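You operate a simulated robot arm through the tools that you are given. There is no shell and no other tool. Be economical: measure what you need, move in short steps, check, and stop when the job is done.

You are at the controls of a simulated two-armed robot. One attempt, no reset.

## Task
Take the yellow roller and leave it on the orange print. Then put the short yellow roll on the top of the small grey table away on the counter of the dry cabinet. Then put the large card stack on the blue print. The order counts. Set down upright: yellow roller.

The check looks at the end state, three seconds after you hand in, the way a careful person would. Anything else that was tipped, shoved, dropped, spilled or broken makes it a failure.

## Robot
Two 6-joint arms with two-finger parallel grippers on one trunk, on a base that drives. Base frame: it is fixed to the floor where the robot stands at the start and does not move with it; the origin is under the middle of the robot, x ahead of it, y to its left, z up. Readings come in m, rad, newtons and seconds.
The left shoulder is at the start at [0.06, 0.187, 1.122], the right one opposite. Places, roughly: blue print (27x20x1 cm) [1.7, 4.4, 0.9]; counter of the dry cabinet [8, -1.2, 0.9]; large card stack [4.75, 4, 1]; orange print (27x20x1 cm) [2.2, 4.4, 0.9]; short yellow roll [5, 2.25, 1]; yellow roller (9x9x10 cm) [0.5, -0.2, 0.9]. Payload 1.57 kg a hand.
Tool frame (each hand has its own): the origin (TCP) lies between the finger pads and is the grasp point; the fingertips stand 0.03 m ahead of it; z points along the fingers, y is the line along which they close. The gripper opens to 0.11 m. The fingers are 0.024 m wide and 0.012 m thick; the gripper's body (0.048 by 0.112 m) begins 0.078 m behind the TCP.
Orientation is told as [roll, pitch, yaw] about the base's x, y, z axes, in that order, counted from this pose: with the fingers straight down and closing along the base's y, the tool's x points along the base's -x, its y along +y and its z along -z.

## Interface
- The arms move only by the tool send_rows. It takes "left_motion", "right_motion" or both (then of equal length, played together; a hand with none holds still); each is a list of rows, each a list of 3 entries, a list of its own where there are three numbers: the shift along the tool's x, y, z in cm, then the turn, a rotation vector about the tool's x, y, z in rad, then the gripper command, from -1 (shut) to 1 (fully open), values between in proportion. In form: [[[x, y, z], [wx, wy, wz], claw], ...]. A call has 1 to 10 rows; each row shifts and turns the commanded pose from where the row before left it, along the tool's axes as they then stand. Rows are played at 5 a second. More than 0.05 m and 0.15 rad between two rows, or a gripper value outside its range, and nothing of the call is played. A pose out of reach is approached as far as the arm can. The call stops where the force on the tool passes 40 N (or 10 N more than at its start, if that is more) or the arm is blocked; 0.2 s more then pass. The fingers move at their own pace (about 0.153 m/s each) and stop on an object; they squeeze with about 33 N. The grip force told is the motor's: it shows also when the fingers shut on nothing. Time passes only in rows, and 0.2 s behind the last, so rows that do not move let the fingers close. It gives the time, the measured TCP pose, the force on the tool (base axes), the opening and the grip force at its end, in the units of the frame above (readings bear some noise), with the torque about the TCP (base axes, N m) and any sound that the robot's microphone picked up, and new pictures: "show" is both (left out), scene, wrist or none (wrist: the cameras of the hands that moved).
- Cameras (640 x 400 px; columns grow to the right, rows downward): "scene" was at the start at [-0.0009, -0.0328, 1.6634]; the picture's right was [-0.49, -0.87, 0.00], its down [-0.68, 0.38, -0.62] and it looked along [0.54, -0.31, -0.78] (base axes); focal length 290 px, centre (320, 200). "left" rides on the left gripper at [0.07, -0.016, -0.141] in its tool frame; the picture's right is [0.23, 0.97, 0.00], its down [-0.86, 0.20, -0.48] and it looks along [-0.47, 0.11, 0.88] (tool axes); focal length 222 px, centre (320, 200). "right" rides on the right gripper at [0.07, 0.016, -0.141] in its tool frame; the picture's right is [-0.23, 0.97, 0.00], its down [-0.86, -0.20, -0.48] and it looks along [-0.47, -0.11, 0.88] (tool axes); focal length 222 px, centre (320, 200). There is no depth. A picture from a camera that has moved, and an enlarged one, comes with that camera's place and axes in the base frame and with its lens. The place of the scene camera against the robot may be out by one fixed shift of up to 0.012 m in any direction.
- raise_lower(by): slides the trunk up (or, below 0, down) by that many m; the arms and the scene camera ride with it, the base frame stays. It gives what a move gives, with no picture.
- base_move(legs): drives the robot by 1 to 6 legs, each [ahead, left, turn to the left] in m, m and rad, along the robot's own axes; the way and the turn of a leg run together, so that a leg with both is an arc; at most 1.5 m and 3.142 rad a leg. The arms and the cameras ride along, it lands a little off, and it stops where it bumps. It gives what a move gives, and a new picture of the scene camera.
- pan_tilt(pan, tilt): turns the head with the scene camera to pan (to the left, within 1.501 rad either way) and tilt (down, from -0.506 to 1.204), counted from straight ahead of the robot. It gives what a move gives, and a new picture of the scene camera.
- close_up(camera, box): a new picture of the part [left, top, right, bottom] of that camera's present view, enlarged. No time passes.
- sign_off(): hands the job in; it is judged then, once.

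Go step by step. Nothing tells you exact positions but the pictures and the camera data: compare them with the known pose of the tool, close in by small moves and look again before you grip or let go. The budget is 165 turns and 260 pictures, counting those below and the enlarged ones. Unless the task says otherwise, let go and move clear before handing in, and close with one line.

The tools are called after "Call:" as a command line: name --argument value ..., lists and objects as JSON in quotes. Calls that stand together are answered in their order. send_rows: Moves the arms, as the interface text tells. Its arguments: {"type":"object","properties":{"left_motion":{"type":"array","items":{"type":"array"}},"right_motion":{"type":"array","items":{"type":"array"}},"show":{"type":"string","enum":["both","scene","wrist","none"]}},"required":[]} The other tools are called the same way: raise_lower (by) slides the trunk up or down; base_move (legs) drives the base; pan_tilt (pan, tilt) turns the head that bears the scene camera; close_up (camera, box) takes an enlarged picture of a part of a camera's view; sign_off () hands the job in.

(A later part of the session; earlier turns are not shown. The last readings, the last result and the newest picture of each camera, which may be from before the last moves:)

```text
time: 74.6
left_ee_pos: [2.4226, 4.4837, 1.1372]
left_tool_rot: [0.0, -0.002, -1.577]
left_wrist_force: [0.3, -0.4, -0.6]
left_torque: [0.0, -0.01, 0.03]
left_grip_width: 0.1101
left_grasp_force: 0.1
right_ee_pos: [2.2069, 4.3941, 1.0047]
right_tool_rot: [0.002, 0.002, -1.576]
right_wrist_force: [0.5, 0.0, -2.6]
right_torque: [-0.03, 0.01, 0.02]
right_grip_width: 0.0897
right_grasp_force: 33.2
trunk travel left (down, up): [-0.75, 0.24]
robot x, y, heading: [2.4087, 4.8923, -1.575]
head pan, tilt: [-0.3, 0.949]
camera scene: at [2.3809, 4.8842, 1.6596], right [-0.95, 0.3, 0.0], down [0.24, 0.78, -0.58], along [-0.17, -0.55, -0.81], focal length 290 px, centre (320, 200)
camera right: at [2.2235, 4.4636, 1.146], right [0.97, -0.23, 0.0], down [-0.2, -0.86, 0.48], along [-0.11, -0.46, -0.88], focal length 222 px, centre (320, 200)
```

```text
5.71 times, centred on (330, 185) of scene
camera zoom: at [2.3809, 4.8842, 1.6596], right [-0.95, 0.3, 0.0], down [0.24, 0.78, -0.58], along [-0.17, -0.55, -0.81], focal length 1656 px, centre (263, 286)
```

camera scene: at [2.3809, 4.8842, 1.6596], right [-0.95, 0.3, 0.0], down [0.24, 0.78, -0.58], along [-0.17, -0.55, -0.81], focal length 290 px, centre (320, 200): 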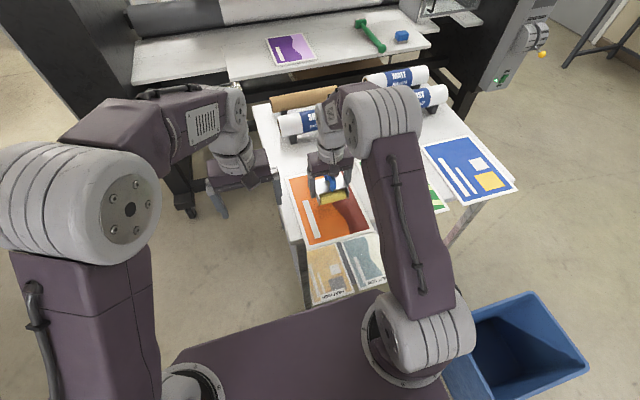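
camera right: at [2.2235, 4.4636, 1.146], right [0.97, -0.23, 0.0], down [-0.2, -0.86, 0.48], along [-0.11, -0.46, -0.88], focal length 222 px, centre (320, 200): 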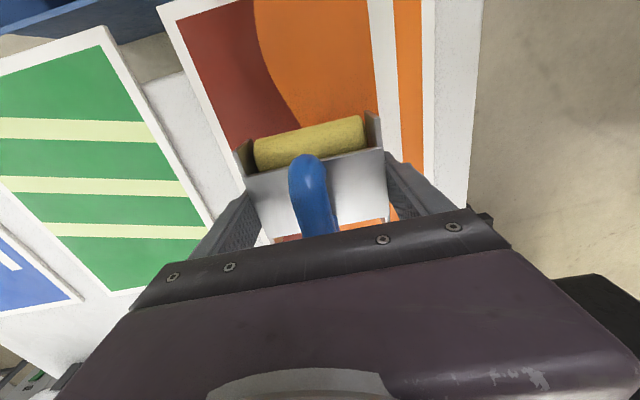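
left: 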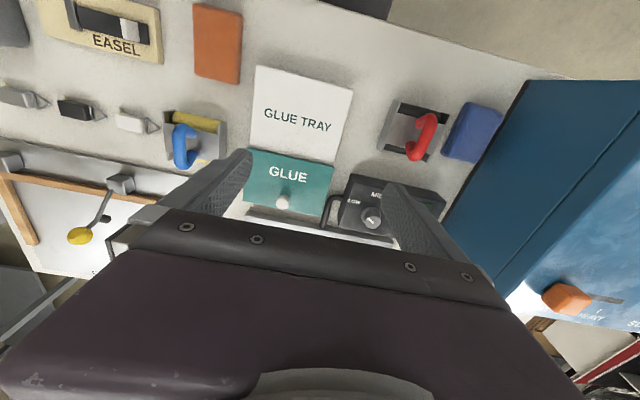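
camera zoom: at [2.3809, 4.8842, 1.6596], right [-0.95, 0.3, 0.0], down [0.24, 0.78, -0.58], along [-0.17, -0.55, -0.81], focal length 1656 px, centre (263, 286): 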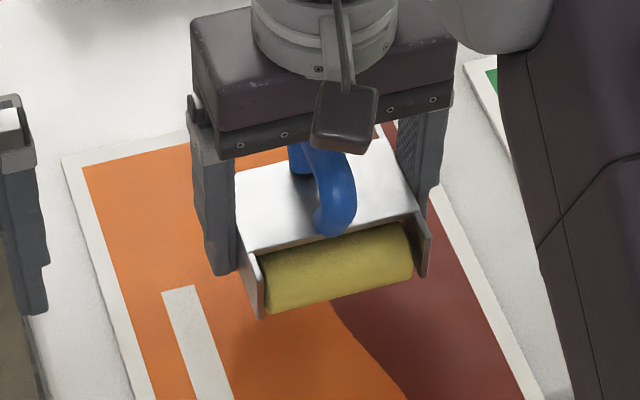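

Centering is good to within a centimetre; I'll shift 0.8 cm in +x and lower gently.

Call:
send_rows --right_motion '[[[0, 0.8, 0.5], [0, 0, 0], -1], [[0, 0, 0.5], [0, 0, 0], -1], [[0, 0, 0.5], [0, 0, 0], -1], [[0, 0, 0.5], [0, 0, 0], -1], [[0, 0, 0], [0, 0, 0], -1]]' --show "none"

Call:
close_up --camera "scene" --box '[280, 150, 380, 220]'

```text
time: 75.8
left_ee_pos: [2.4222, 4.4838, 1.1374]
left_tool_rot: [0.002, 0.0, -1.577]
left_wrist_force: [0.0, -0.9, 0.4]
left_torque: [0.0, -0.01, -0.01]
left_grip_width: 0.1098
left_grasp_force: 0.2
right_ee_pos: [2.2154, 4.3939, 0.9838]
right_tool_rot: [0.002, 0.0, -1.576]
right_wrist_force: [0.3, -0.8, -1.4]
right_torque: [-0.02, 0.0, 0.05]
right_grip_width: 0.0898
right_grasp_force: 32.3
trunk travel left (down, up): [-0.75, 0.24]
robot x, y, heading: [2.4075, 4.8888, -1.571]
head pan, tilt: [-0.3, 0.949]
```

```text
5.71 times, centred on (330, 185) of scene
camera zoom: at [2.381, 4.8846, 1.6596], right [-0.95, 0.3, 0.0], down [0.24, 0.78, -0.58], along [-0.17, -0.56, -0.81], focal length 1656 px, centre (263, 286)
```

zoom: 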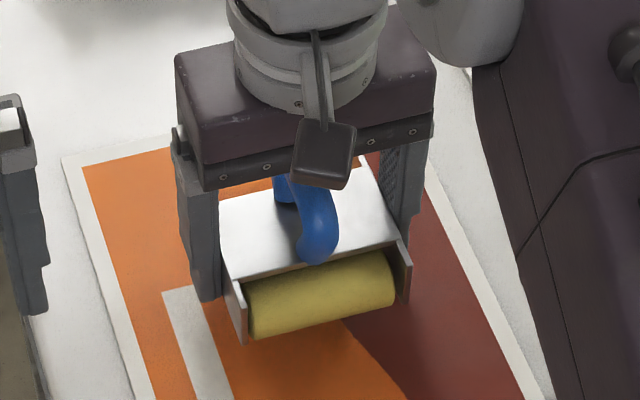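

Call:
send_rows --right_motion '[[[0, 0, 0.4], [0, 0, 0], -1], [[0, 0, 0.4], [0, 0, 0], -1], [[0, 0, 0.4], [0, 0, 0], -1], [[0, 0, 0], [0, 0, 0], -1]]' --show "none"

Call:
close_up --camera "scene" --box '[280, 150, 380, 220]'

```text
time: 76.8
left_ee_pos: [2.4227, 4.4829, 1.1385]
left_tool_rot: [-0.002, -0.001, -1.577]
left_wrist_force: [-0.1, 0.7, 0.0]
left_torque: [0.02, -0.01, -0.01]
left_grip_width: 0.1099
left_grasp_force: 0.0
right_ee_pos: [2.214, 4.3937, 0.9723]
right_tool_rot: [0.0, 0.001, -1.575]
right_wrist_force: [0.0, 0.8, -2.0]
right_torque: [0.01, 0.0, 0.01]
right_grip_width: 0.09
right_grasp_force: 33.2
trunk travel left (down, up): [-0.75, 0.24]
robot x, y, heading: [2.4109, 4.888, -1.573]
head pan, tilt: [-0.3, 0.949]
```

```text
5.71 times, centred on (330, 185) of scene
camera zoom: at [2.3811, 4.8846, 1.6596], right [-0.95, 0.3, 0.0], down [0.24, 0.78, -0.58], along [-0.17, -0.56, -0.81], focal length 1656 px, centre (263, 286)
```

zoom: 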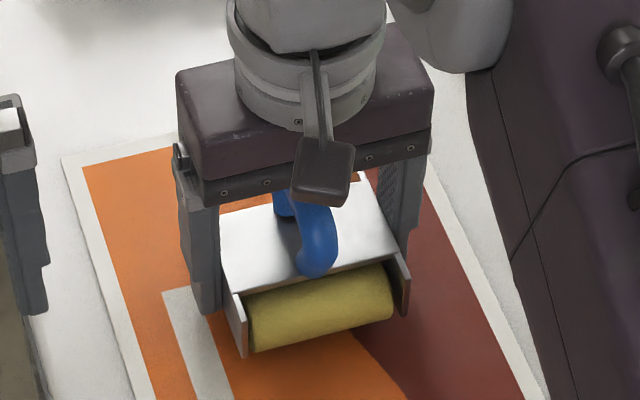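

No contact yet; shadows show a small gap. I'll keep lowering.

Call:
send_rows --right_motion '[[[0, 0, 0.4], [0, 0, 0], -1], [[0, 0, 0.4], [0, 0, 0], -1], [[0, 0, 0.4], [0, 0, 0], -1], [[0, 0, 0], [0, 0, 0], -1]]' --show "none"

Call:
close_up --camera "scene" --box '[280, 150, 380, 220]'

```text
time: 77.9
left_ee_pos: [2.4234, 4.4875, 1.1386]
left_tool_rot: [0.0, -0.003, -1.576]
left_wrist_force: [0.7, 1.2, -0.4]
left_torque: [0.03, 0.0, 0.0]
left_grip_width: 0.11
left_grasp_force: 0.0
right_ee_pos: [2.2156, 4.3936, 0.9657]
right_tool_rot: [-0.002, -0.008, -1.573]
right_wrist_force: [0.4, 6.9, 21.6]
right_torque: [0.61, -0.53, 0.19]
right_grip_width: 0.0897
right_grasp_force: 32.8
trunk travel left (down, up): [-0.75, 0.24]
robot x, y, heading: [2.4097, 4.89, -1.578]
head pan, tilt: [-0.3, 0.949]
stopped in row 4 (right hand): the force on the tool passed its limit (the readings are from after the stop); the commanded pose is now the measured one
```

```text
5.71 times, centred on (330, 185) of scene
camera zoom: at [2.3825, 4.8901, 1.6595], right [-0.95, 0.3, 0.0], down [0.24, 0.77, -0.58], along [-0.18, -0.56, -0.81], focal length 1656 px, centre (263, 286)
```

zoom: 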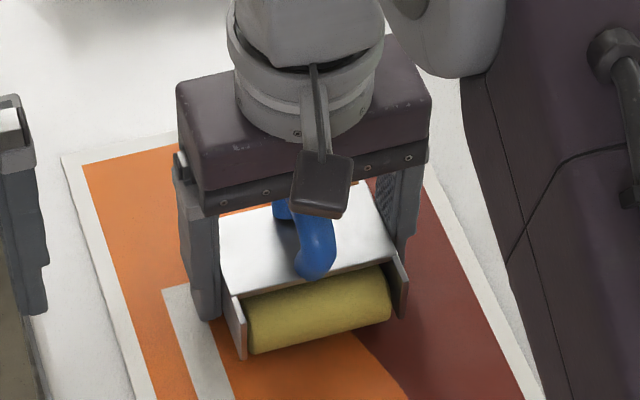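

The roller rests on the print. I'll ease up a touch, open, and rise straight up.

Call:
send_rows --right_motion '[[[0, 0, -0.2], [0, 0, 0], -1], [[0, 0, 0], [0, 0, 0], 0.9], [[0, 0, 0], [0, 0, 0], 1], [[0, 0, -2], [0, 0, 0], 1], [[0, 0, -4], [0, 0, 0], 1], [[0, 0, -4], [0, 0, 0], 1], [[0, 0, -4], [0, 0, 0], 1]]'

Call:
close_up --camera "scene" --box '[270, 150, 390, 250]'

```text
time: 79.5
left_ee_pos: [2.4232, 4.4846, 1.1373]
left_tool_rot: [-0.002, -0.004, -1.575]
left_wrist_force: [-1.1, 0.3, 0.0]
left_torque: [-0.01, 0.03, -0.03]
left_grip_width: 0.1099
left_grasp_force: 0.1
right_ee_pos: [2.2152, 4.3943, 1.1052]
right_tool_rot: [-0.001, -0.006, -1.575]
right_wrist_force: [-0.4, -0.1, 0.3]
right_torque: [0.04, -0.01, 0.01]
right_grip_width: 0.1101
right_grasp_force: 0.0
trunk travel left (down, up): [-0.75, 0.24]
robot x, y, heading: [2.4097, 4.8896, -1.574]
head pan, tilt: [-0.3, 0.949]
camera scene: at [2.3815, 4.8858, 1.6596], right [-0.95, 0.3, 0.0], down [0.24, 0.78, -0.58], along [-0.18, -0.56, -0.81], focal length 290 px, centre (320, 200)
camera right: at [2.2325, 4.4641, 1.2472], right [0.97, -0.23, 0.0], down [-0.2, -0.85, 0.48], along [-0.11, -0.47, -0.88], focal length 222 px, centre (320, 200)
```

scene: 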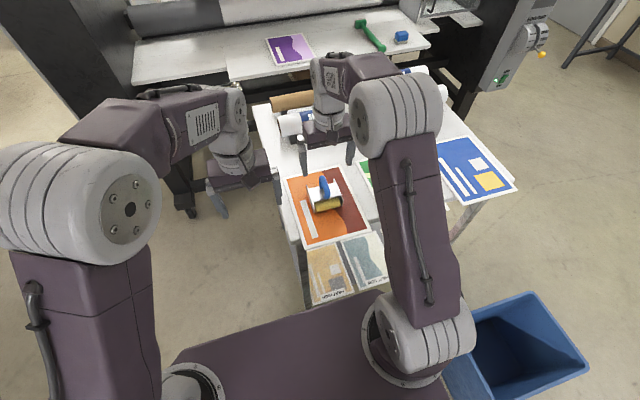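
right: 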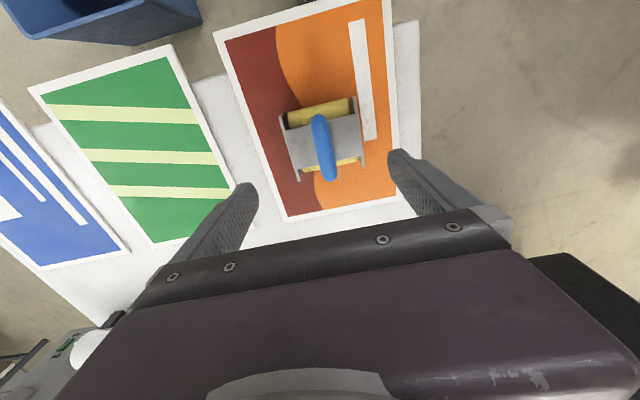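

```text
4.00 times, centred on (330, 200) of scene
camera zoom: at [2.3815, 4.8858, 1.6596], right [-0.95, 0.3, 0.0], down [0.24, 0.78, -0.58], along [-0.18, -0.56, -0.81], focal length 1159 px, centre (280, 200)
```

zoom: 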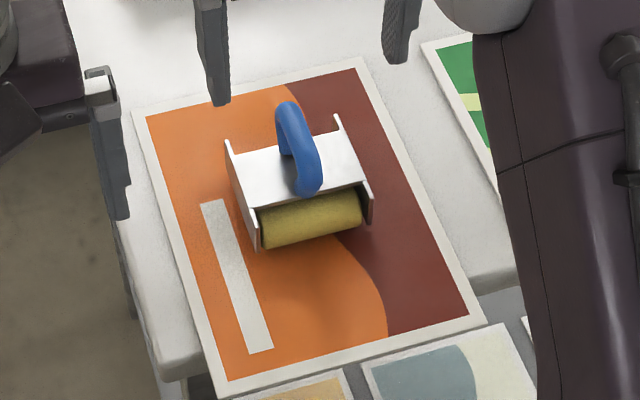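

The roller stands upright, centred on the orange print. Now I'll back off, turn to face +x, and look at the way to the small grey table near (5, 2.25).

Call:
base_move --legs '[[-0.4, 0, 0], [0, 0, 1.0]]'

Call:
pan_tilt --pan 0.2 --tilt 0.4

```text
time: 84.5
left_ee_pos: [2.7607, 5.0782, 1.1379]
left_tool_rot: [0.0, 0.0, -0.577]
left_wrist_force: [-0.6, 0.1, -0.8]
left_torque: [0.01, -0.01, -0.01]
left_grip_width: 0.1098
left_grasp_force: 0.0
right_ee_pos: [2.7241, 4.855, 1.1054]
right_tool_rot: [0.001, -0.006, -0.575]
right_wrist_force: [0.6, 0.0, 0.2]
right_torque: [0.0, 0.0, -0.06]
right_grip_width: 0.11
right_grasp_force: 0.1
trunk travel left (down, up): [-0.75, 0.24]
robot x, y, heading: [2.4135, 5.286, -0.572]
head pan, tilt: [-0.3, 0.949]
camera scene: at [2.4012, 5.2677, 1.6596], right [-0.77, -0.64, 0.0], down [-0.52, 0.62, -0.58], along [0.37, -0.45, -0.81], focal length 290 px, centre (320, 200)
```

scene: 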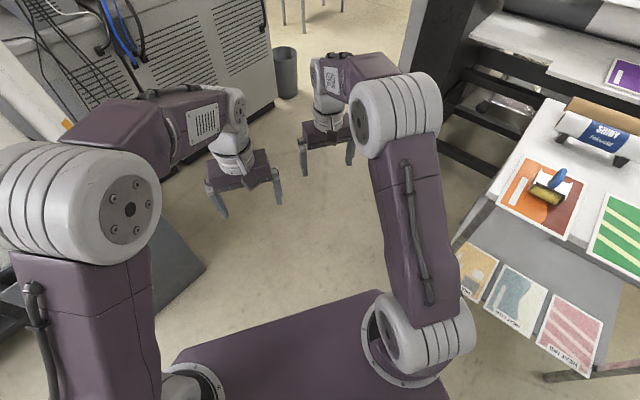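

```text
time: 85.5
left_ee_pos: [2.7606, 5.079, 1.138]
left_tool_rot: [-0.001, 0.0, -0.577]
left_wrist_force: [-0.2, 0.3, 0.4]
left_torque: [-0.01, 0.01, 0.02]
left_grip_width: 0.1099
left_grasp_force: 0.0
right_ee_pos: [2.7251, 4.8548, 1.1055]
right_tool_rot: [-0.001, -0.005, -0.573]
right_wrist_force: [0.3, 1.7, 0.1]
right_torque: [0.01, 0.03, -0.03]
right_grip_width: 0.1101
right_grasp_force: 0.1
trunk travel left (down, up): [-0.75, 0.24]
robot x, y, heading: [2.4141, 5.2878, -0.571]
head pan, tilt: [0.201, 0.4]
camera scene: at [2.4408, 5.2896, 1.7062], right [-0.37, -0.93, 0.0], down [-0.36, 0.14, -0.92], along [0.86, -0.34, -0.39], focal length 290 px, centre (320, 200)
```

scene: 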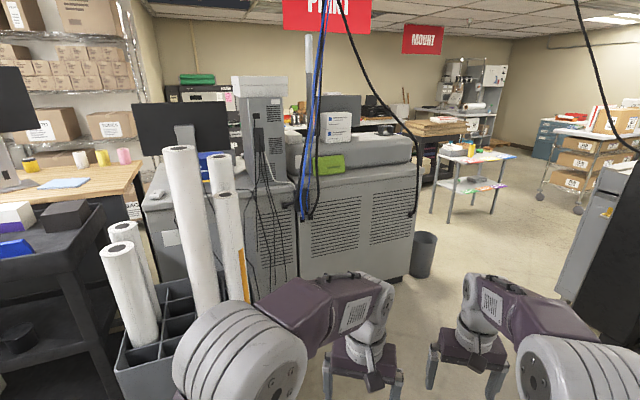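

I can see the route between the laminator and the printer, and the small table beyond. I'll zoom in on the table.

Call:
close_up --camera "scene" --box '[410, 120, 530, 230]'

```text
3.64 times, centred on (470, 175) of scene
camera zoom: at [2.4408, 5.2896, 1.7062], right [-0.37, -0.93, 0.0], down [-0.36, 0.14, -0.92], along [0.86, -0.34, -0.39], focal length 1054 px, centre (-226, 291)
```

zoom: 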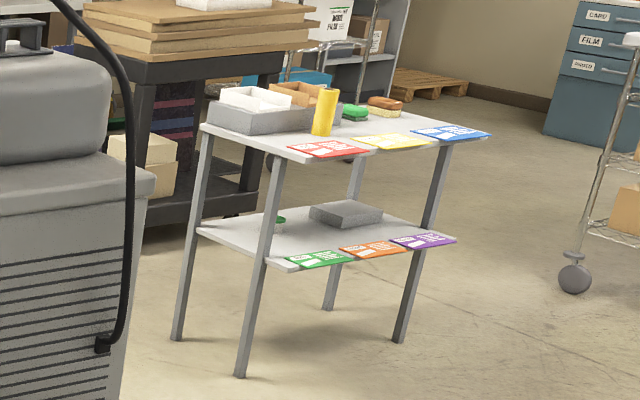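

The yellow roll stands upright on the table at around (5.0, 2.27). I'll drive diagonally through the gap between laminator and printer, turning to align as I go.

Call:
base_move --legs '[[0.5, 0, 0], [0, 0, -0.548], [1.4, 0, 0]]'

Call:
pan_tilt --pan 0.4 --tilt 0.4

```text
time: 96.5
left_ee_pos: [3.6338, 3.4073, 1.1378]
left_tool_rot: [0.001, -0.001, -1.114]
left_wrist_force: [0.2, 0.7, -0.7]
left_torque: [-0.03, -0.01, -0.01]
left_grip_width: 0.1105
left_grasp_force: 0.0
right_ee_pos: [3.4896, 3.2321, 1.1048]
right_tool_rot: [-0.001, -0.007, -1.114]
right_wrist_force: [0.9, 0.5, 1.0]
right_torque: [0.01, -0.01, -0.02]
right_grip_width: 0.1097
right_grasp_force: 0.0
trunk travel left (down, up): [-0.75, 0.24]
robot x, y, heading: [3.4401, 3.7631, -1.109]
head pan, tilt: [0.201, 0.4]
camera scene: at [3.4647, 3.7493, 1.7063], right [-0.79, -0.61, 0.0], down [-0.24, 0.31, -0.92], along [0.56, -0.73, -0.39], focal length 290 px, centre (320, 200)
```

scene: 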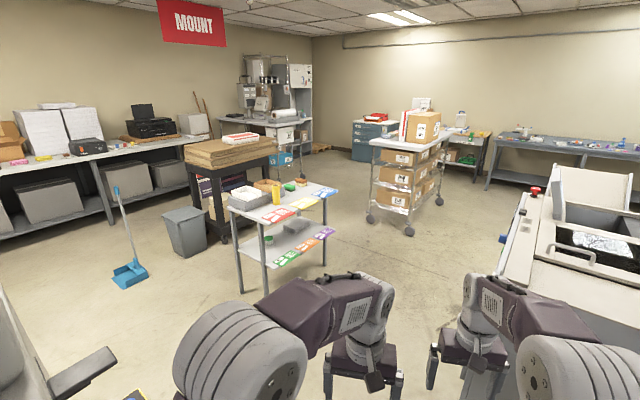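

```text
time: 97.2
left_ee_pos: [3.6349, 3.4058, 1.1371]
left_tool_rot: [0.0, 0.001, -1.113]
left_wrist_force: [0.6, -0.5, -0.2]
left_torque: [0.0, 0.01, -0.01]
left_grip_width: 0.1099
left_grasp_force: 0.0
right_ee_pos: [3.4892, 3.233, 1.105]
right_tool_rot: [-0.001, -0.006, -1.114]
right_wrist_force: [-0.3, -0.5, -0.2]
right_torque: [-0.02, -0.01, -0.01]
right_grip_width: 0.11
right_grasp_force: 0.1
trunk travel left (down, up): [-0.75, 0.24]
robot x, y, heading: [3.4429, 3.7623, -1.116]
head pan, tilt: [0.4, 0.4]
camera scene: at [3.4782, 3.7613, 1.7062], right [-0.66, -0.76, 0.0], down [-0.29, 0.26, -0.92], along [0.7, -0.6, -0.39], focal length 290 px, centre (320, 200)
```

scene: 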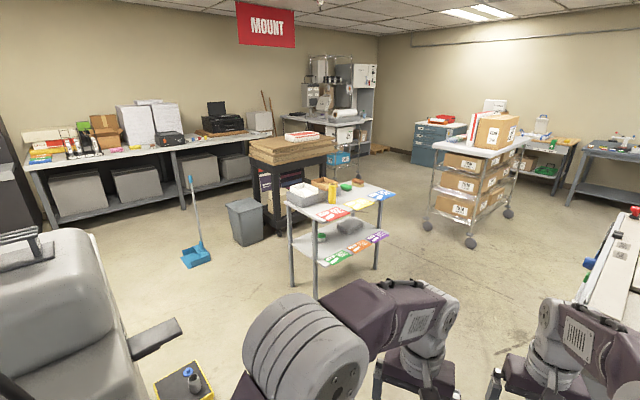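

I'm through the gap. Next I'll continue a bit, turn to face +x, and slide to stand before the small table with the right hand near the roll.

Call:
base_move --legs '[[0.9, 0, 0], [0, 0, 1.113], [0.45, -0.5, 0]]'

Call:
pan_tilt --pan -0.25 --tilt 0.7

```text
time: 108.0
left_ee_pos: [4.689, 2.464, 1.1382]
left_tool_rot: [-0.001, -0.001, -0.015]
left_wrist_force: [-0.4, 0.3, -0.1]
left_torque: [0.01, 0.01, 0.0]
left_grip_width: 0.1101
left_grasp_force: 0.2
right_ee_pos: [4.7783, 2.2567, 1.1056]
right_tool_rot: [0.0, -0.008, -0.013]
right_wrist_force: [0.2, 0.0, -0.1]
right_torque: [-0.01, -0.01, 0.02]
right_grip_width: 0.1099
right_grasp_force: 0.1
trunk travel left (down, up): [-0.75, 0.24]
robot x, y, heading: [4.2811, 2.4512, -0.013]
head pan, tilt: [0.4, 0.4]
camera scene: at [4.3017, 2.4951, 1.7063], right [0.38, -0.93, 0.0], down [-0.36, -0.15, -0.92], along [0.85, 0.35, -0.39], focal length 290 px, centre (320, 200)
```

scene: 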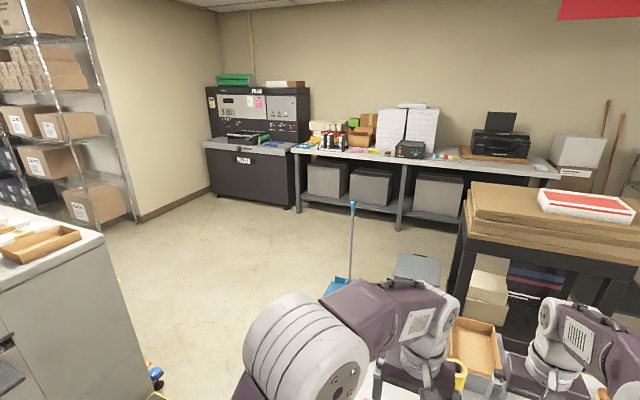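

```text
time: 109.1
left_ee_pos: [4.6897, 2.4652, 1.1367]
left_tool_rot: [-0.001, -0.001, -0.013]
left_wrist_force: [-0.1, -0.5, 0.2]
left_torque: [0.01, 0.01, 0.0]
left_grip_width: 0.1102
left_grasp_force: 0.1
right_ee_pos: [4.7795, 2.257, 1.105]
right_tool_rot: [0.001, -0.006, -0.013]
right_wrist_force: [0.6, 0.5, 0.2]
right_torque: [0.04, 0.01, -0.03]
right_grip_width: 0.1101
right_grasp_force: 0.1
trunk travel left (down, up): [-0.75, 0.24]
robot x, y, heading: [4.2851, 2.4547, -0.008]
head pan, tilt: [-0.25, 0.7]
camera scene: at [4.2984, 2.4379, 1.6794], right [-0.26, -0.97, 0.0], down [-0.62, 0.17, -0.77], along [0.74, -0.2, -0.64], focal length 290 px, centre (320, 200)
```

scene: 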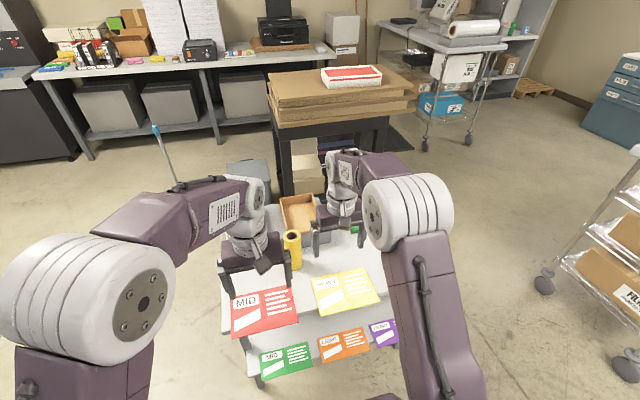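

The roll is visible between the hands at about (4.93, 2.36). I'll take the wrist cameras' views to triangulate.

Call:
close_up --camera "right" --box '[0, 0, 640, 400]'

Call:
close_up --camera "left" --box '[0, 0, 640, 400]'

Call:
close_up --camera "scene" --box '[210, 190, 390, 310]'

```text
1.00 times, centred on (320, 200) of right
camera zoom: at [4.7085, 2.2735, 1.2467], right [0.24, 0.97, 0.0], down [0.85, -0.21, 0.48], along [0.47, -0.12, -0.88], focal length 222 px, centre (320, 200)
```

zoom: 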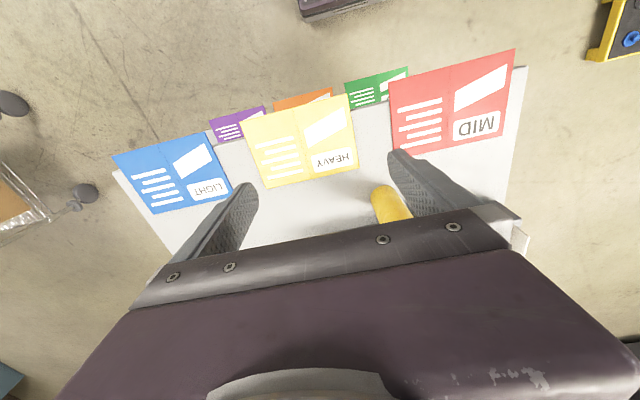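

```text
1.00 times, centred on (320, 200) of left
camera zoom: at [4.6195, 2.4505, 1.2777], right [-0.21, 0.98, 0.0], down [0.86, 0.19, 0.48], along [0.47, 0.1, -0.88], focal length 222 px, centre (320, 200)
```

zoom: 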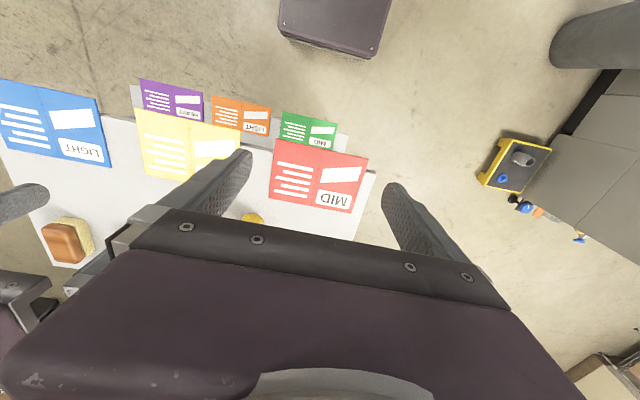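

```text
3.33 times, centred on (300, 250) of scene
camera zoom: at [4.2984, 2.4379, 1.6794], right [-0.26, -0.97, 0.0], down [-0.62, 0.17, -0.77], along [0.74, -0.2, -0.64], focal length 966 px, centre (387, 33)
```

zoom: 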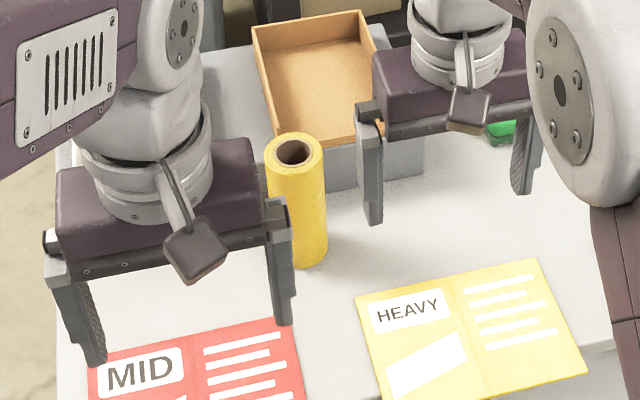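

Triangulated: table top at z about 0.80, roll of 6 cm diameter at (4.975, 2.353), top near z 0.957. I'll drive 0.2 m closer and 7 cm left so the right hand reaches comfortably.

Call:
base_move --legs '[[0.2, 0.07, 0.01]]'

Call:
close_up --camera "right" --box '[0, 0, 640, 400]'

Call:
close_up --camera "scene" --box '[230, 200, 410, 360]'

```text
time: 110.7
left_ee_pos: [4.8888, 2.5358, 1.1389]
left_tool_rot: [0.001, 0.001, -0.005]
left_wrist_force: [0.7, 0.3, -0.2]
left_torque: [-0.02, 0.0, 0.03]
left_grip_width: 0.1099
left_grasp_force: 0.1
right_ee_pos: [4.9797, 2.3274, 1.1053]
right_tool_rot: [0.001, -0.007, -0.005]
right_wrist_force: [0.4, -0.5, -0.7]
right_torque: [-0.04, -0.01, 0.01]
right_grip_width: 0.11
right_grasp_force: 0.0
trunk travel left (down, up): [-0.75, 0.24]
robot x, y, heading: [4.4809, 2.5249, -0.005]
head pan, tilt: [-0.25, 0.7]
camera scene: at [4.4974, 2.5053, 1.6794], right [-0.25, -0.97, 0.0], down [-0.62, 0.16, -0.77], along [0.74, -0.19, -0.64], focal length 290 px, centre (320, 200)
```

scene: 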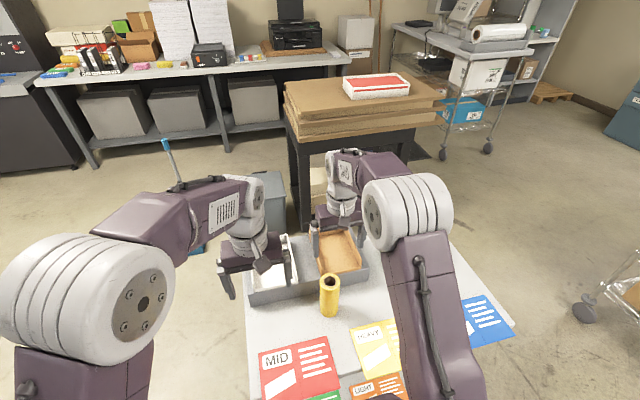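

```text
1.00 times, centred on (320, 200) of right
camera zoom: at [4.9093, 2.3446, 1.2471], right [0.23, 0.97, 0.0], down [0.85, -0.2, 0.48], along [0.47, -0.11, -0.87], focal length 222 px, centre (320, 200)
```

zoom: 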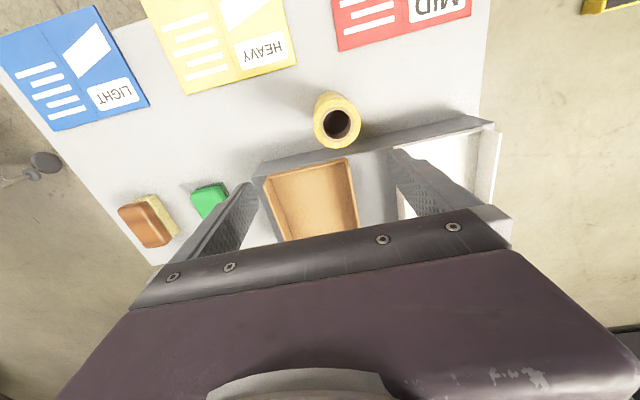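

```text
2.50 times, centred on (320, 280) of scene
camera zoom: at [4.4974, 2.5053, 1.6794], right [-0.25, -0.97, 0.0], down [-0.62, 0.16, -0.77], along [0.74, -0.19, -0.64], focal length 724 px, centre (320, 0)
```

zoom: 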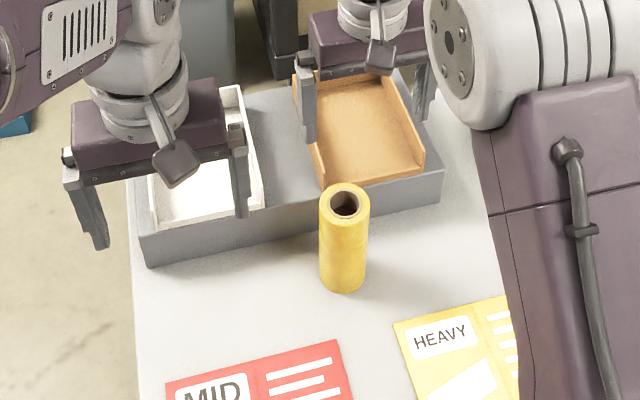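

The roll is at (4.965, 2.354) by two cameras. I'll align above it and descend part way, then check.

Call:
send_rows --right_motion '[[[1.5, 2.7, 1], [0, 0, 0], 1], [[0, 0, 4], [0, 0, 0], 1], [[0, 0, 4], [0, 0, 0], 1], [[0, 0, 0], [0, 0, 0], 1]]' --show "wrist"

Call:
close_up --camera "scene" --box '[270, 200, 390, 340]'

```text
time: 111.7
left_ee_pos: [4.888, 2.5359, 1.1378]
left_tool_rot: [0.0, -0.002, -0.008]
left_wrist_force: [-1.3, 0.5, 0.3]
left_torque: [0.01, -0.02, 0.0]
left_grip_width: 0.1099
left_grasp_force: 0.1
right_ee_pos: [4.9653, 2.3561, 1.0167]
right_tool_rot: [0.001, -0.007, -0.007]
right_wrist_force: [-0.4, -0.6, -0.3]
right_torque: [-0.01, -0.03, -0.01]
right_grip_width: 0.1101
right_grasp_force: 0.0
trunk travel left (down, up): [-0.75, 0.24]
robot x, y, heading: [4.4837, 2.5232, -0.001]
head pan, tilt: [-0.25, 0.7]
camera right: at [4.8959, 2.3726, 1.157], right [0.23, 0.97, 0.0], down [0.85, -0.2, 0.48], along [0.47, -0.11, -0.87], focal length 222 px, centre (320, 200)
```

right: 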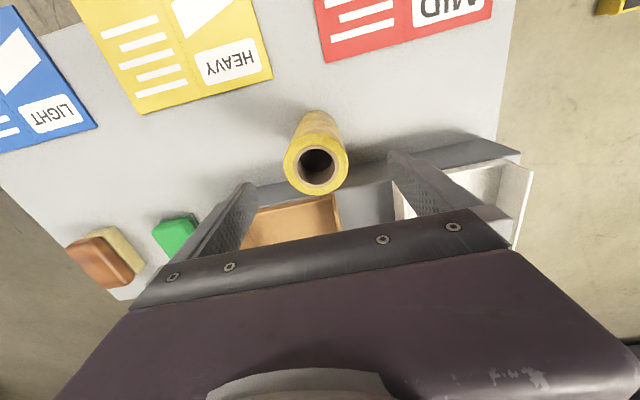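

```text
2.86 times, centred on (330, 270) of scene
camera zoom: at [4.4973, 2.5065, 1.6794], right [-0.25, -0.97, 0.0], down [-0.62, 0.16, -0.77], along [0.74, -0.19, -0.64], focal length 828 px, centre (291, 0)
```

zoom: 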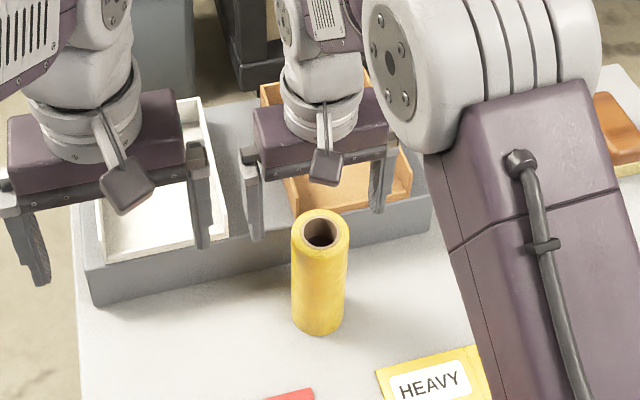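

Alignment holds (roll top about z 0.97). I'll descend to TCP z 0.91 and close.

Call:
send_rows --right_motion '[[[0, -0.2, 3.5], [0, 0, 0], 1], [[0, 0, 3.5], [0, 0, 0], 1], [[0, 0, 3.5], [0, 0, 0], 1], [[0, 0, 0], [0, 0, 0], 0], [[0, 0, 0], [0, 0, 0], -1], [[0, 0, 0], [0, 0, 0], -1], [[0, 0, 0], [0, 0, 0], -1]]'

```text
time: 113.3
left_ee_pos: [4.8902, 2.5352, 1.1369]
left_tool_rot: [-0.001, -0.001, -0.006]
left_wrist_force: [-0.1, -0.1, 0.4]
left_torque: [-0.02, -0.02, -0.01]
left_grip_width: 0.11
left_grasp_force: 0.1
right_ee_pos: [4.9689, 2.3546, 0.9106]
right_tool_rot: [0.002, -0.005, -0.005]
right_wrist_force: [-0.7, 0.9, 0.1]
right_torque: [0.02, -0.04, -0.02]
right_grip_width: 0.0573
right_grasp_force: 33.2
trunk travel left (down, up): [-0.75, 0.24]
robot x, y, heading: [4.4809, 2.5217, -0.007]
head pan, tilt: [-0.25, 0.7]
camera scene: at [4.4997, 2.5058, 1.6794], right [-0.25, -0.97, 0.0], down [-0.62, 0.16, -0.76], along [0.74, -0.19, -0.64], focal length 290 px, centre (320, 200)
camera right: at [4.8973, 2.37, 1.0519], right [0.23, 0.97, 0.0], down [0.85, -0.2, 0.48], along [0.47, -0.11, -0.88], focal length 222 px, centre (320, 200)
```

scene: 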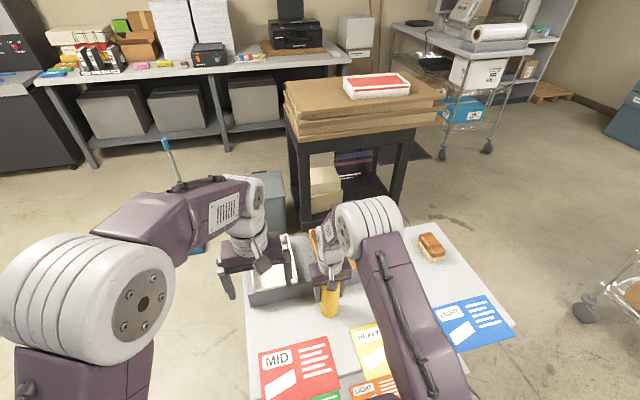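
right: 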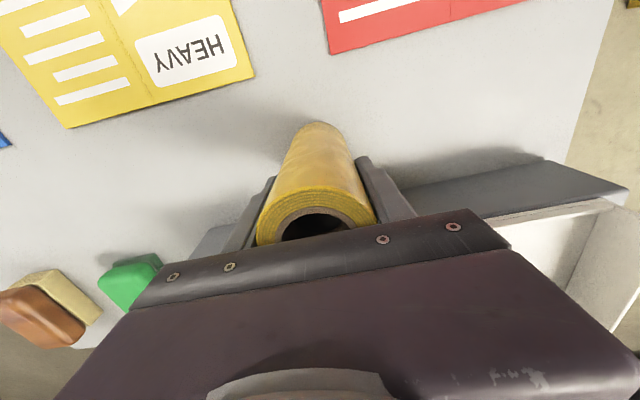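

The roll is held at 5.7 cm width. I'll lift it straight up.

Call:
send_rows --right_motion '[[[0, 0, -1], [0, 0, 0], -1], [[0, 0, -3], [0, 0, 0], -1], [[0, 0, -4], [0, 0, 0], -1], [[0, 0, -4], [0, 0, 0], -1], [[0, 0, -4], [0, 0, 0], -1], [[0, 0, -4], [0, 0, 0], -1], [[0, 0, 0], [0, 0, 0], -1]]'

Call:
pan_tilt --pan -0.9 --tilt 0.35

```text
time: 114.9
left_ee_pos: [4.8914, 2.5359, 1.1364]
left_tool_rot: [0.0, -0.002, -0.005]
left_wrist_force: [0.7, -0.2, 0.0]
left_torque: [-0.01, -0.02, 0.0]
left_grip_width: 0.1098
left_grasp_force: 0.0
right_ee_pos: [4.9679, 2.3542, 1.109]
right_tool_rot: [0.0, -0.006, -0.006]
right_wrist_force: [-0.2, 0.7, -3.6]
right_torque: [-0.02, -0.01, -0.01]
right_grip_width: 0.0573
right_grasp_force: 32.8
trunk travel left (down, up): [-0.75, 0.24]
robot x, y, heading: [4.4834, 2.5191, -0.006]
head pan, tilt: [-0.25, 0.7]
camera scene: at [4.5004, 2.5056, 1.6794], right [-0.25, -0.97, 0.0], down [-0.62, 0.16, -0.76], along [0.74, -0.19, -0.64], focal length 290 px, centre (320, 200)
camera right: at [4.8976, 2.3707, 1.2514], right [0.23, 0.97, 0.0], down [0.85, -0.2, 0.48], along [0.47, -0.11, -0.88], focal length 222 px, centre (320, 200)
```

scene: 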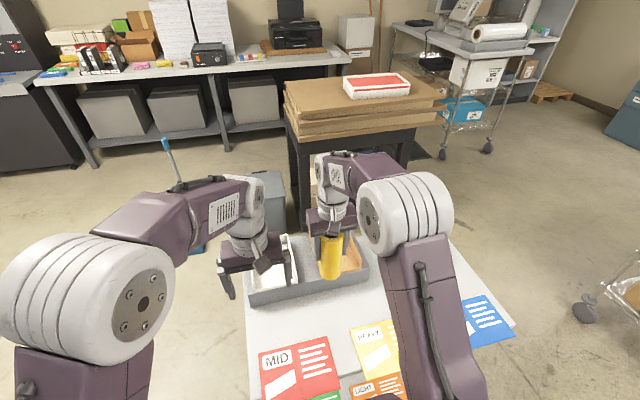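
right: 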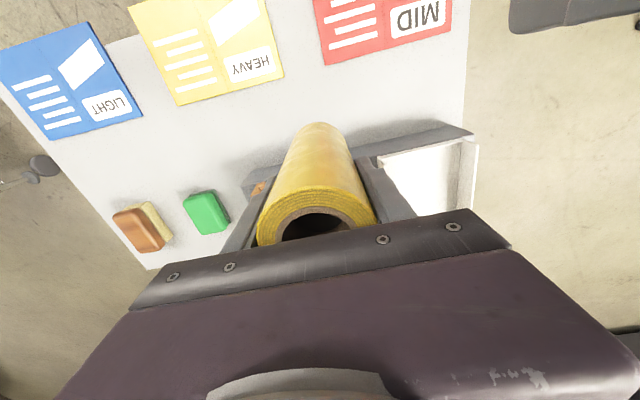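

```text
time: 116.0
left_ee_pos: [4.8902, 2.537, 1.1389]
left_tool_rot: [0.0, -0.002, -0.005]
left_wrist_force: [0.2, 0.3, 0.2]
left_torque: [0.02, 0.0, 0.01]
left_grip_width: 0.11
left_grasp_force: 0.0
right_ee_pos: [4.9673, 2.3545, 1.1096]
right_tool_rot: [-0.001, -0.004, -0.005]
right_wrist_force: [0.0, 0.4, -3.1]
right_torque: [0.01, -0.01, -0.01]
right_grip_width: 0.0577
right_grasp_force: 32.8
trunk travel left (down, up): [-0.75, 0.24]
robot x, y, heading: [4.4833, 2.5202, -0.002]
head pan, tilt: [-0.901, 0.351]
camera scene: at [4.4751, 2.454, 1.7107], right [-0.79, -0.62, 0.0], down [-0.21, 0.27, -0.94], along [0.58, -0.74, -0.34], focal length 290 px, centre (320, 200)
```

scene: 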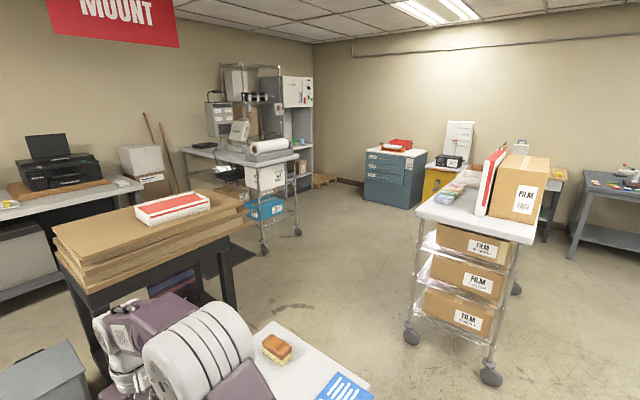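

The roll is held. The dry cabinet at (8, -1.2) should be the tall grey unit at the far corner; I'll zoom in.

Call:
close_up --camera "scene" --box '[180, 50, 350, 260]'

```text
1.90 times, centred on (265, 155) of scene
camera zoom: at [4.4751, 2.454, 1.7107], right [-0.79, -0.62, 0.0], down [-0.21, 0.27, -0.94], along [0.58, -0.74, -0.34], focal length 552 px, centre (425, 286)
```

zoom: 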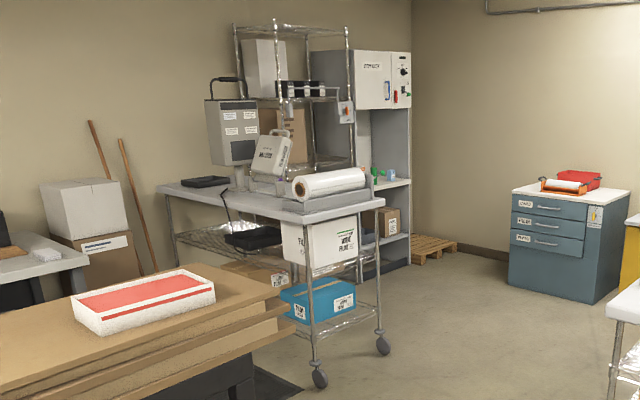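

The dry cabinet stands at the corner, front facing -x around x 7.8, y -1.0…-1.7. I'll back off the small table, slide to y about 1.3 and go through between the table and the film cart.

Call:
base_move --legs '[[-0.4, 0, 0], [0, -1.22, 0], [1.4, 0, 0]]'

Call:
pan_tilt --pan -0.6 --tilt 0.35

```text
time: 130.8
left_ee_pos: [5.8831, 1.322, 1.1379]
left_tool_rot: [-0.002, 0.001, -0.004]
left_wrist_force: [-0.1, -0.6, 0.6]
left_torque: [0.0, 0.0, 0.01]
left_grip_width: 0.1098
left_grasp_force: 0.1
right_ee_pos: [5.9617, 1.1392, 1.1094]
right_tool_rot: [0.0, -0.006, -0.001]
right_wrist_force: [0.1, -0.3, -2.7]
right_torque: [-0.02, -0.05, 0.01]
right_grip_width: 0.0575
right_grasp_force: 32.6
trunk travel left (down, up): [-0.75, 0.24]
robot x, y, heading: [5.478, 1.309, -0.004]
head pan, tilt: [-0.901, 0.351]
camera scene: at [5.4692, 1.2385, 1.7108], right [-0.79, -0.62, 0.0], down [-0.21, 0.27, -0.94], along [0.58, -0.74, -0.34], focal length 290 px, centre (320, 200)
```

scene: 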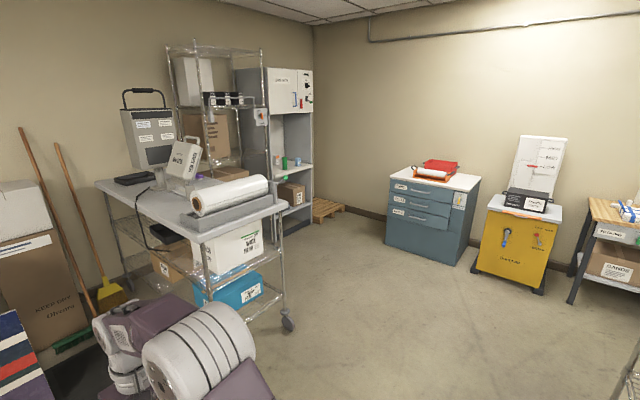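

```text
time: 131.6
left_ee_pos: [5.8848, 1.3222, 1.1367]
left_tool_rot: [0.001, 0.0, -0.003]
left_wrist_force: [0.0, -0.2, 0.2]
left_torque: [-0.01, 0.0, -0.01]
left_grip_width: 0.11
left_grasp_force: 0.0
right_ee_pos: [5.963, 1.1402, 1.1103]
right_tool_rot: [-0.002, -0.005, -0.003]
right_wrist_force: [0.0, 0.1, -2.2]
right_torque: [0.01, -0.03, 0.01]
right_grip_width: 0.0577
right_grasp_force: 33.3
trunk travel left (down, up): [-0.75, 0.24]
robot x, y, heading: [5.4783, 1.3079, -0.001]
head pan, tilt: [-0.6, 0.351]
camera scene: at [5.4888, 1.2588, 1.7108], right [-0.57, -0.82, 0.0], down [-0.28, 0.2, -0.94], along [0.77, -0.53, -0.34], focal length 290 px, centre (320, 200)
```

scene: 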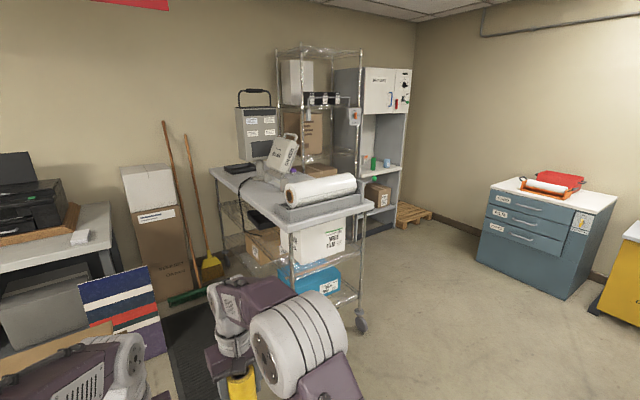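

I'll slide in -y between the film cart and the wrap table to y about -0.87, staying faced to +x, then look ahead at the cabinet.

Call:
base_move --legs '[[0.1, -1.1, 0], [0.1, -1.08, 0], [0.6, 0, 0]]'

Call:
pan_tilt --pan -0.15 --tilt 0.4

```text
time: 145.4
left_ee_pos: [6.6851, -0.8623, 1.1381]
left_tool_rot: [0.0, -0.002, 0.014]
left_wrist_force: [-0.3, 0.7, 0.2]
left_torque: [-0.03, 0.0, -0.05]
left_grip_width: 0.1102
left_grasp_force: 0.1
right_ee_pos: [6.7648, -1.0431, 1.1104]
right_tool_rot: [0.001, -0.007, 0.011]
right_wrist_force: [0.7, -0.2, -3.5]
right_torque: [-0.03, -0.02, 0.0]
right_grip_width: 0.0575
right_grasp_force: 32.8
trunk travel left (down, up): [-0.75, 0.24]
robot x, y, heading: [6.2802, -0.881, 0.012]
head pan, tilt: [-0.6, 0.351]
camera scene: at [6.2899, -0.9303, 1.7108], right [-0.56, -0.83, 0.0], down [-0.29, 0.19, -0.94], along [0.78, -0.52, -0.34], focal length 290 px, centre (320, 200)
```

scene: 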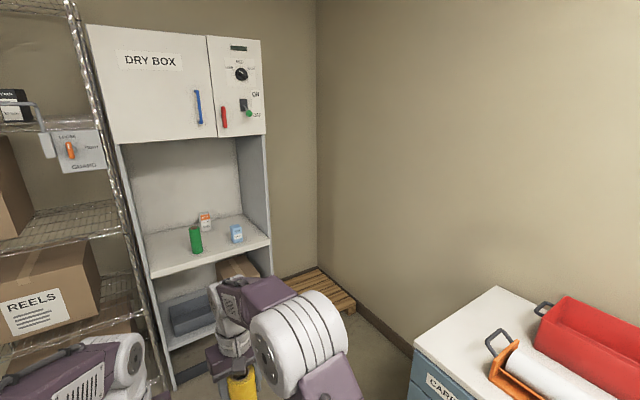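

```text
time: 146.3
left_ee_pos: [6.6858, -0.8622, 1.1383]
left_tool_rot: [0.0, -0.001, 0.014]
left_wrist_force: [-0.5, -0.1, -0.7]
left_torque: [0.01, -0.03, -0.02]
left_grip_width: 0.1099
left_grasp_force: 0.0
right_ee_pos: [6.7655, -1.0424, 1.1086]
right_tool_rot: [0.0, -0.006, 0.013]
right_wrist_force: [0.3, 0.1, -2.4]
right_torque: [-0.02, -0.03, 0.01]
right_grip_width: 0.0578
right_grasp_force: 33.2
trunk travel left (down, up): [-0.75, 0.24]
robot x, y, heading: [6.2787, -0.8814, 0.017]
head pan, tilt: [-0.15, 0.4]
camera scene: at [6.3052, -0.8916, 1.7062], right [-0.14, -0.99, 0.0], down [-0.39, 0.05, -0.92], along [0.91, -0.13, -0.39], focal length 290 px, centre (320, 200)
```

scene: 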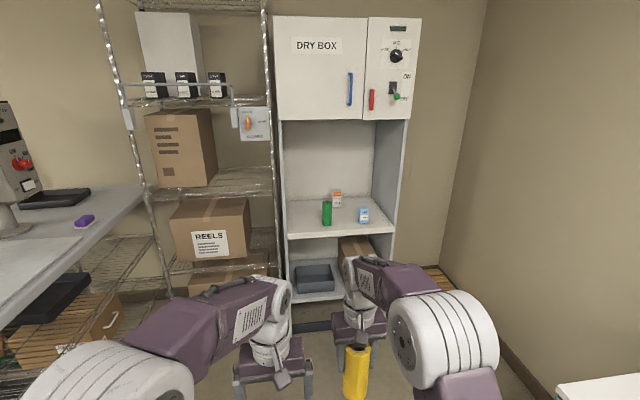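

The counter's front edge is at about x 7.69, spanning y -0.93…-1.52, with a green can, an orange and a blue box on it. I'll tuck the left arm back, then drive to about (7.18, -1.09).

Call:
send_rows --left_motion '[[[4, 1.5, 0], [0, 0, 0], 1], [[4, 1.5, 0], [0, 0, 0], 1], [[4, 1.5, 0], [0, 0, 0], 1], [[0, 0, 0], [0, 0, 0], 1]]' --show "none"

Call:
base_move --legs '[[0.88, -0.21, -0.015]]'

Call:
pan_tilt --pan -0.2 --tilt 0.75

Call:
close_up --camera "right" --box '[0, 0, 640, 400]'

```text
time: 147.3
left_ee_pos: [6.5628, -0.8177, 1.1364]
left_tool_rot: [0.0, 0.002, 0.012]
left_wrist_force: [0.3, 0.0, 0.7]
left_torque: [-0.01, 0.0, -0.01]
left_grip_width: 0.11
left_grasp_force: 0.1
right_ee_pos: [6.7664, -1.0428, 1.1089]
right_tool_rot: [0.001, -0.005, 0.012]
right_wrist_force: [0.3, -0.7, -3.6]
right_torque: [0.01, -0.02, -0.03]
right_grip_width: 0.0576
right_grasp_force: 32.7
trunk travel left (down, up): [-0.75, 0.24]
robot x, y, heading: [6.2787, -0.8785, 0.011]
head pan, tilt: [-0.15, 0.4]
```

```text
time: 152.1
left_ee_pos: [7.4501, -1.0254, 1.1378]
left_tool_rot: [0.001, 0.0, 0.0]
left_wrist_force: [-1.1, -0.7, -0.4]
left_torque: [-0.05, -0.01, 0.0]
left_grip_width: 0.1101
left_grasp_force: 0.0
right_ee_pos: [7.6486, -1.2508, 1.1099]
right_tool_rot: [0.001, -0.006, -0.001]
right_wrist_force: [0.0, -0.8, -2.5]
right_torque: [-0.01, 0.01, -0.01]
right_grip_width: 0.0575
right_grasp_force: 33.2
trunk travel left (down, up): [-0.75, 0.24]
robot x, y, heading: [7.1664, -1.0844, -0.001]
head pan, tilt: [-0.15, 0.4]
camera scene: at [7.1896, -1.095, 1.7063], right [-0.15, -0.99, 0.0], down [-0.38, 0.06, -0.92], along [0.91, -0.14, -0.39], focal length 290 px, centre (320, 200)
```

scene: 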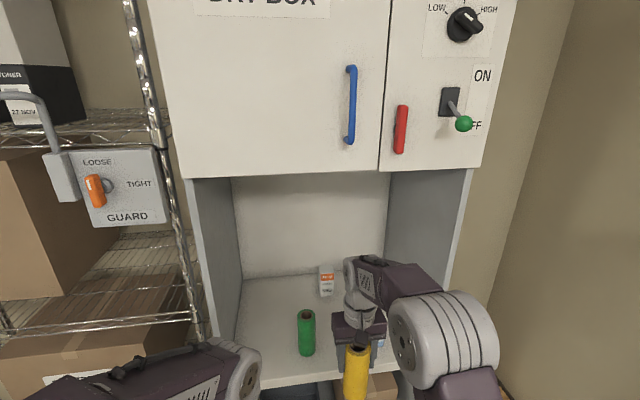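

```text
time: 152.9
left_ee_pos: [7.4502, -1.0242, 1.1367]
left_tool_rot: [-0.001, -0.001, 0.001]
left_wrist_force: [0.5, 0.3, -0.2]
left_torque: [0.01, 0.0, -0.02]
left_grip_width: 0.1102
left_grasp_force: 0.1
right_ee_pos: [7.649, -1.2515, 1.1084]
right_tool_rot: [0.001, -0.006, -0.001]
right_wrist_force: [0.8, -0.1, -3.7]
right_torque: [0.03, 0.01, 0.02]
right_grip_width: 0.0575
right_grasp_force: 32.7
trunk travel left (down, up): [-0.75, 0.24]
robot x, y, heading: [7.164, -1.0876, 0.002]
head pan, tilt: [-0.201, 0.75]
camera scene: at [7.1802, -1.0979, 1.6752], right [-0.2, -0.98, 0.0], down [-0.67, 0.14, -0.73], along [0.72, -0.15, -0.68], focal length 290 px, centre (320, 200)
```

scene: 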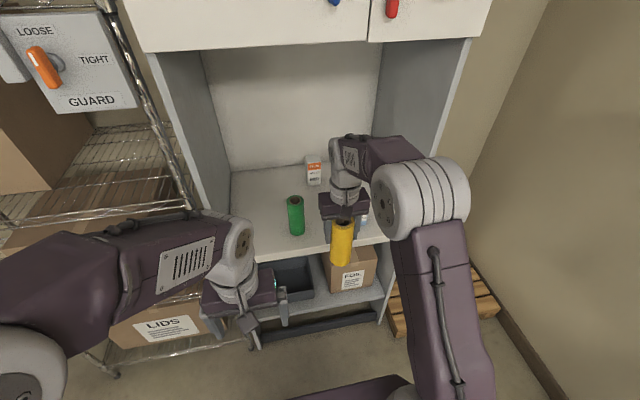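

```text
1.00 times, centred on (320, 200) of right
camera zoom: at [7.5793, -1.2354, 1.251], right [0.23, 0.97, 0.0], down [0.85, -0.2, 0.48], along [0.47, -0.11, -0.88], focal length 222 px, centre (320, 200)
```

zoom: 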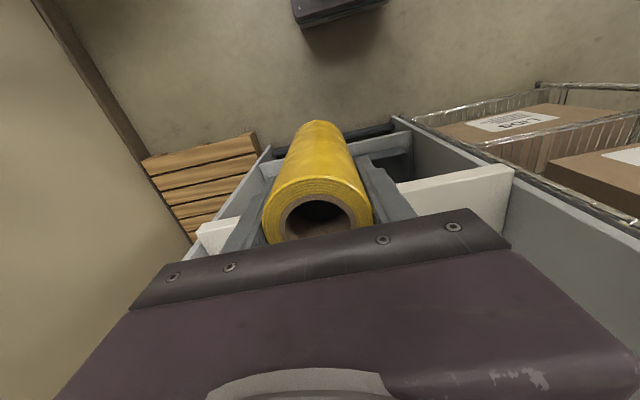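

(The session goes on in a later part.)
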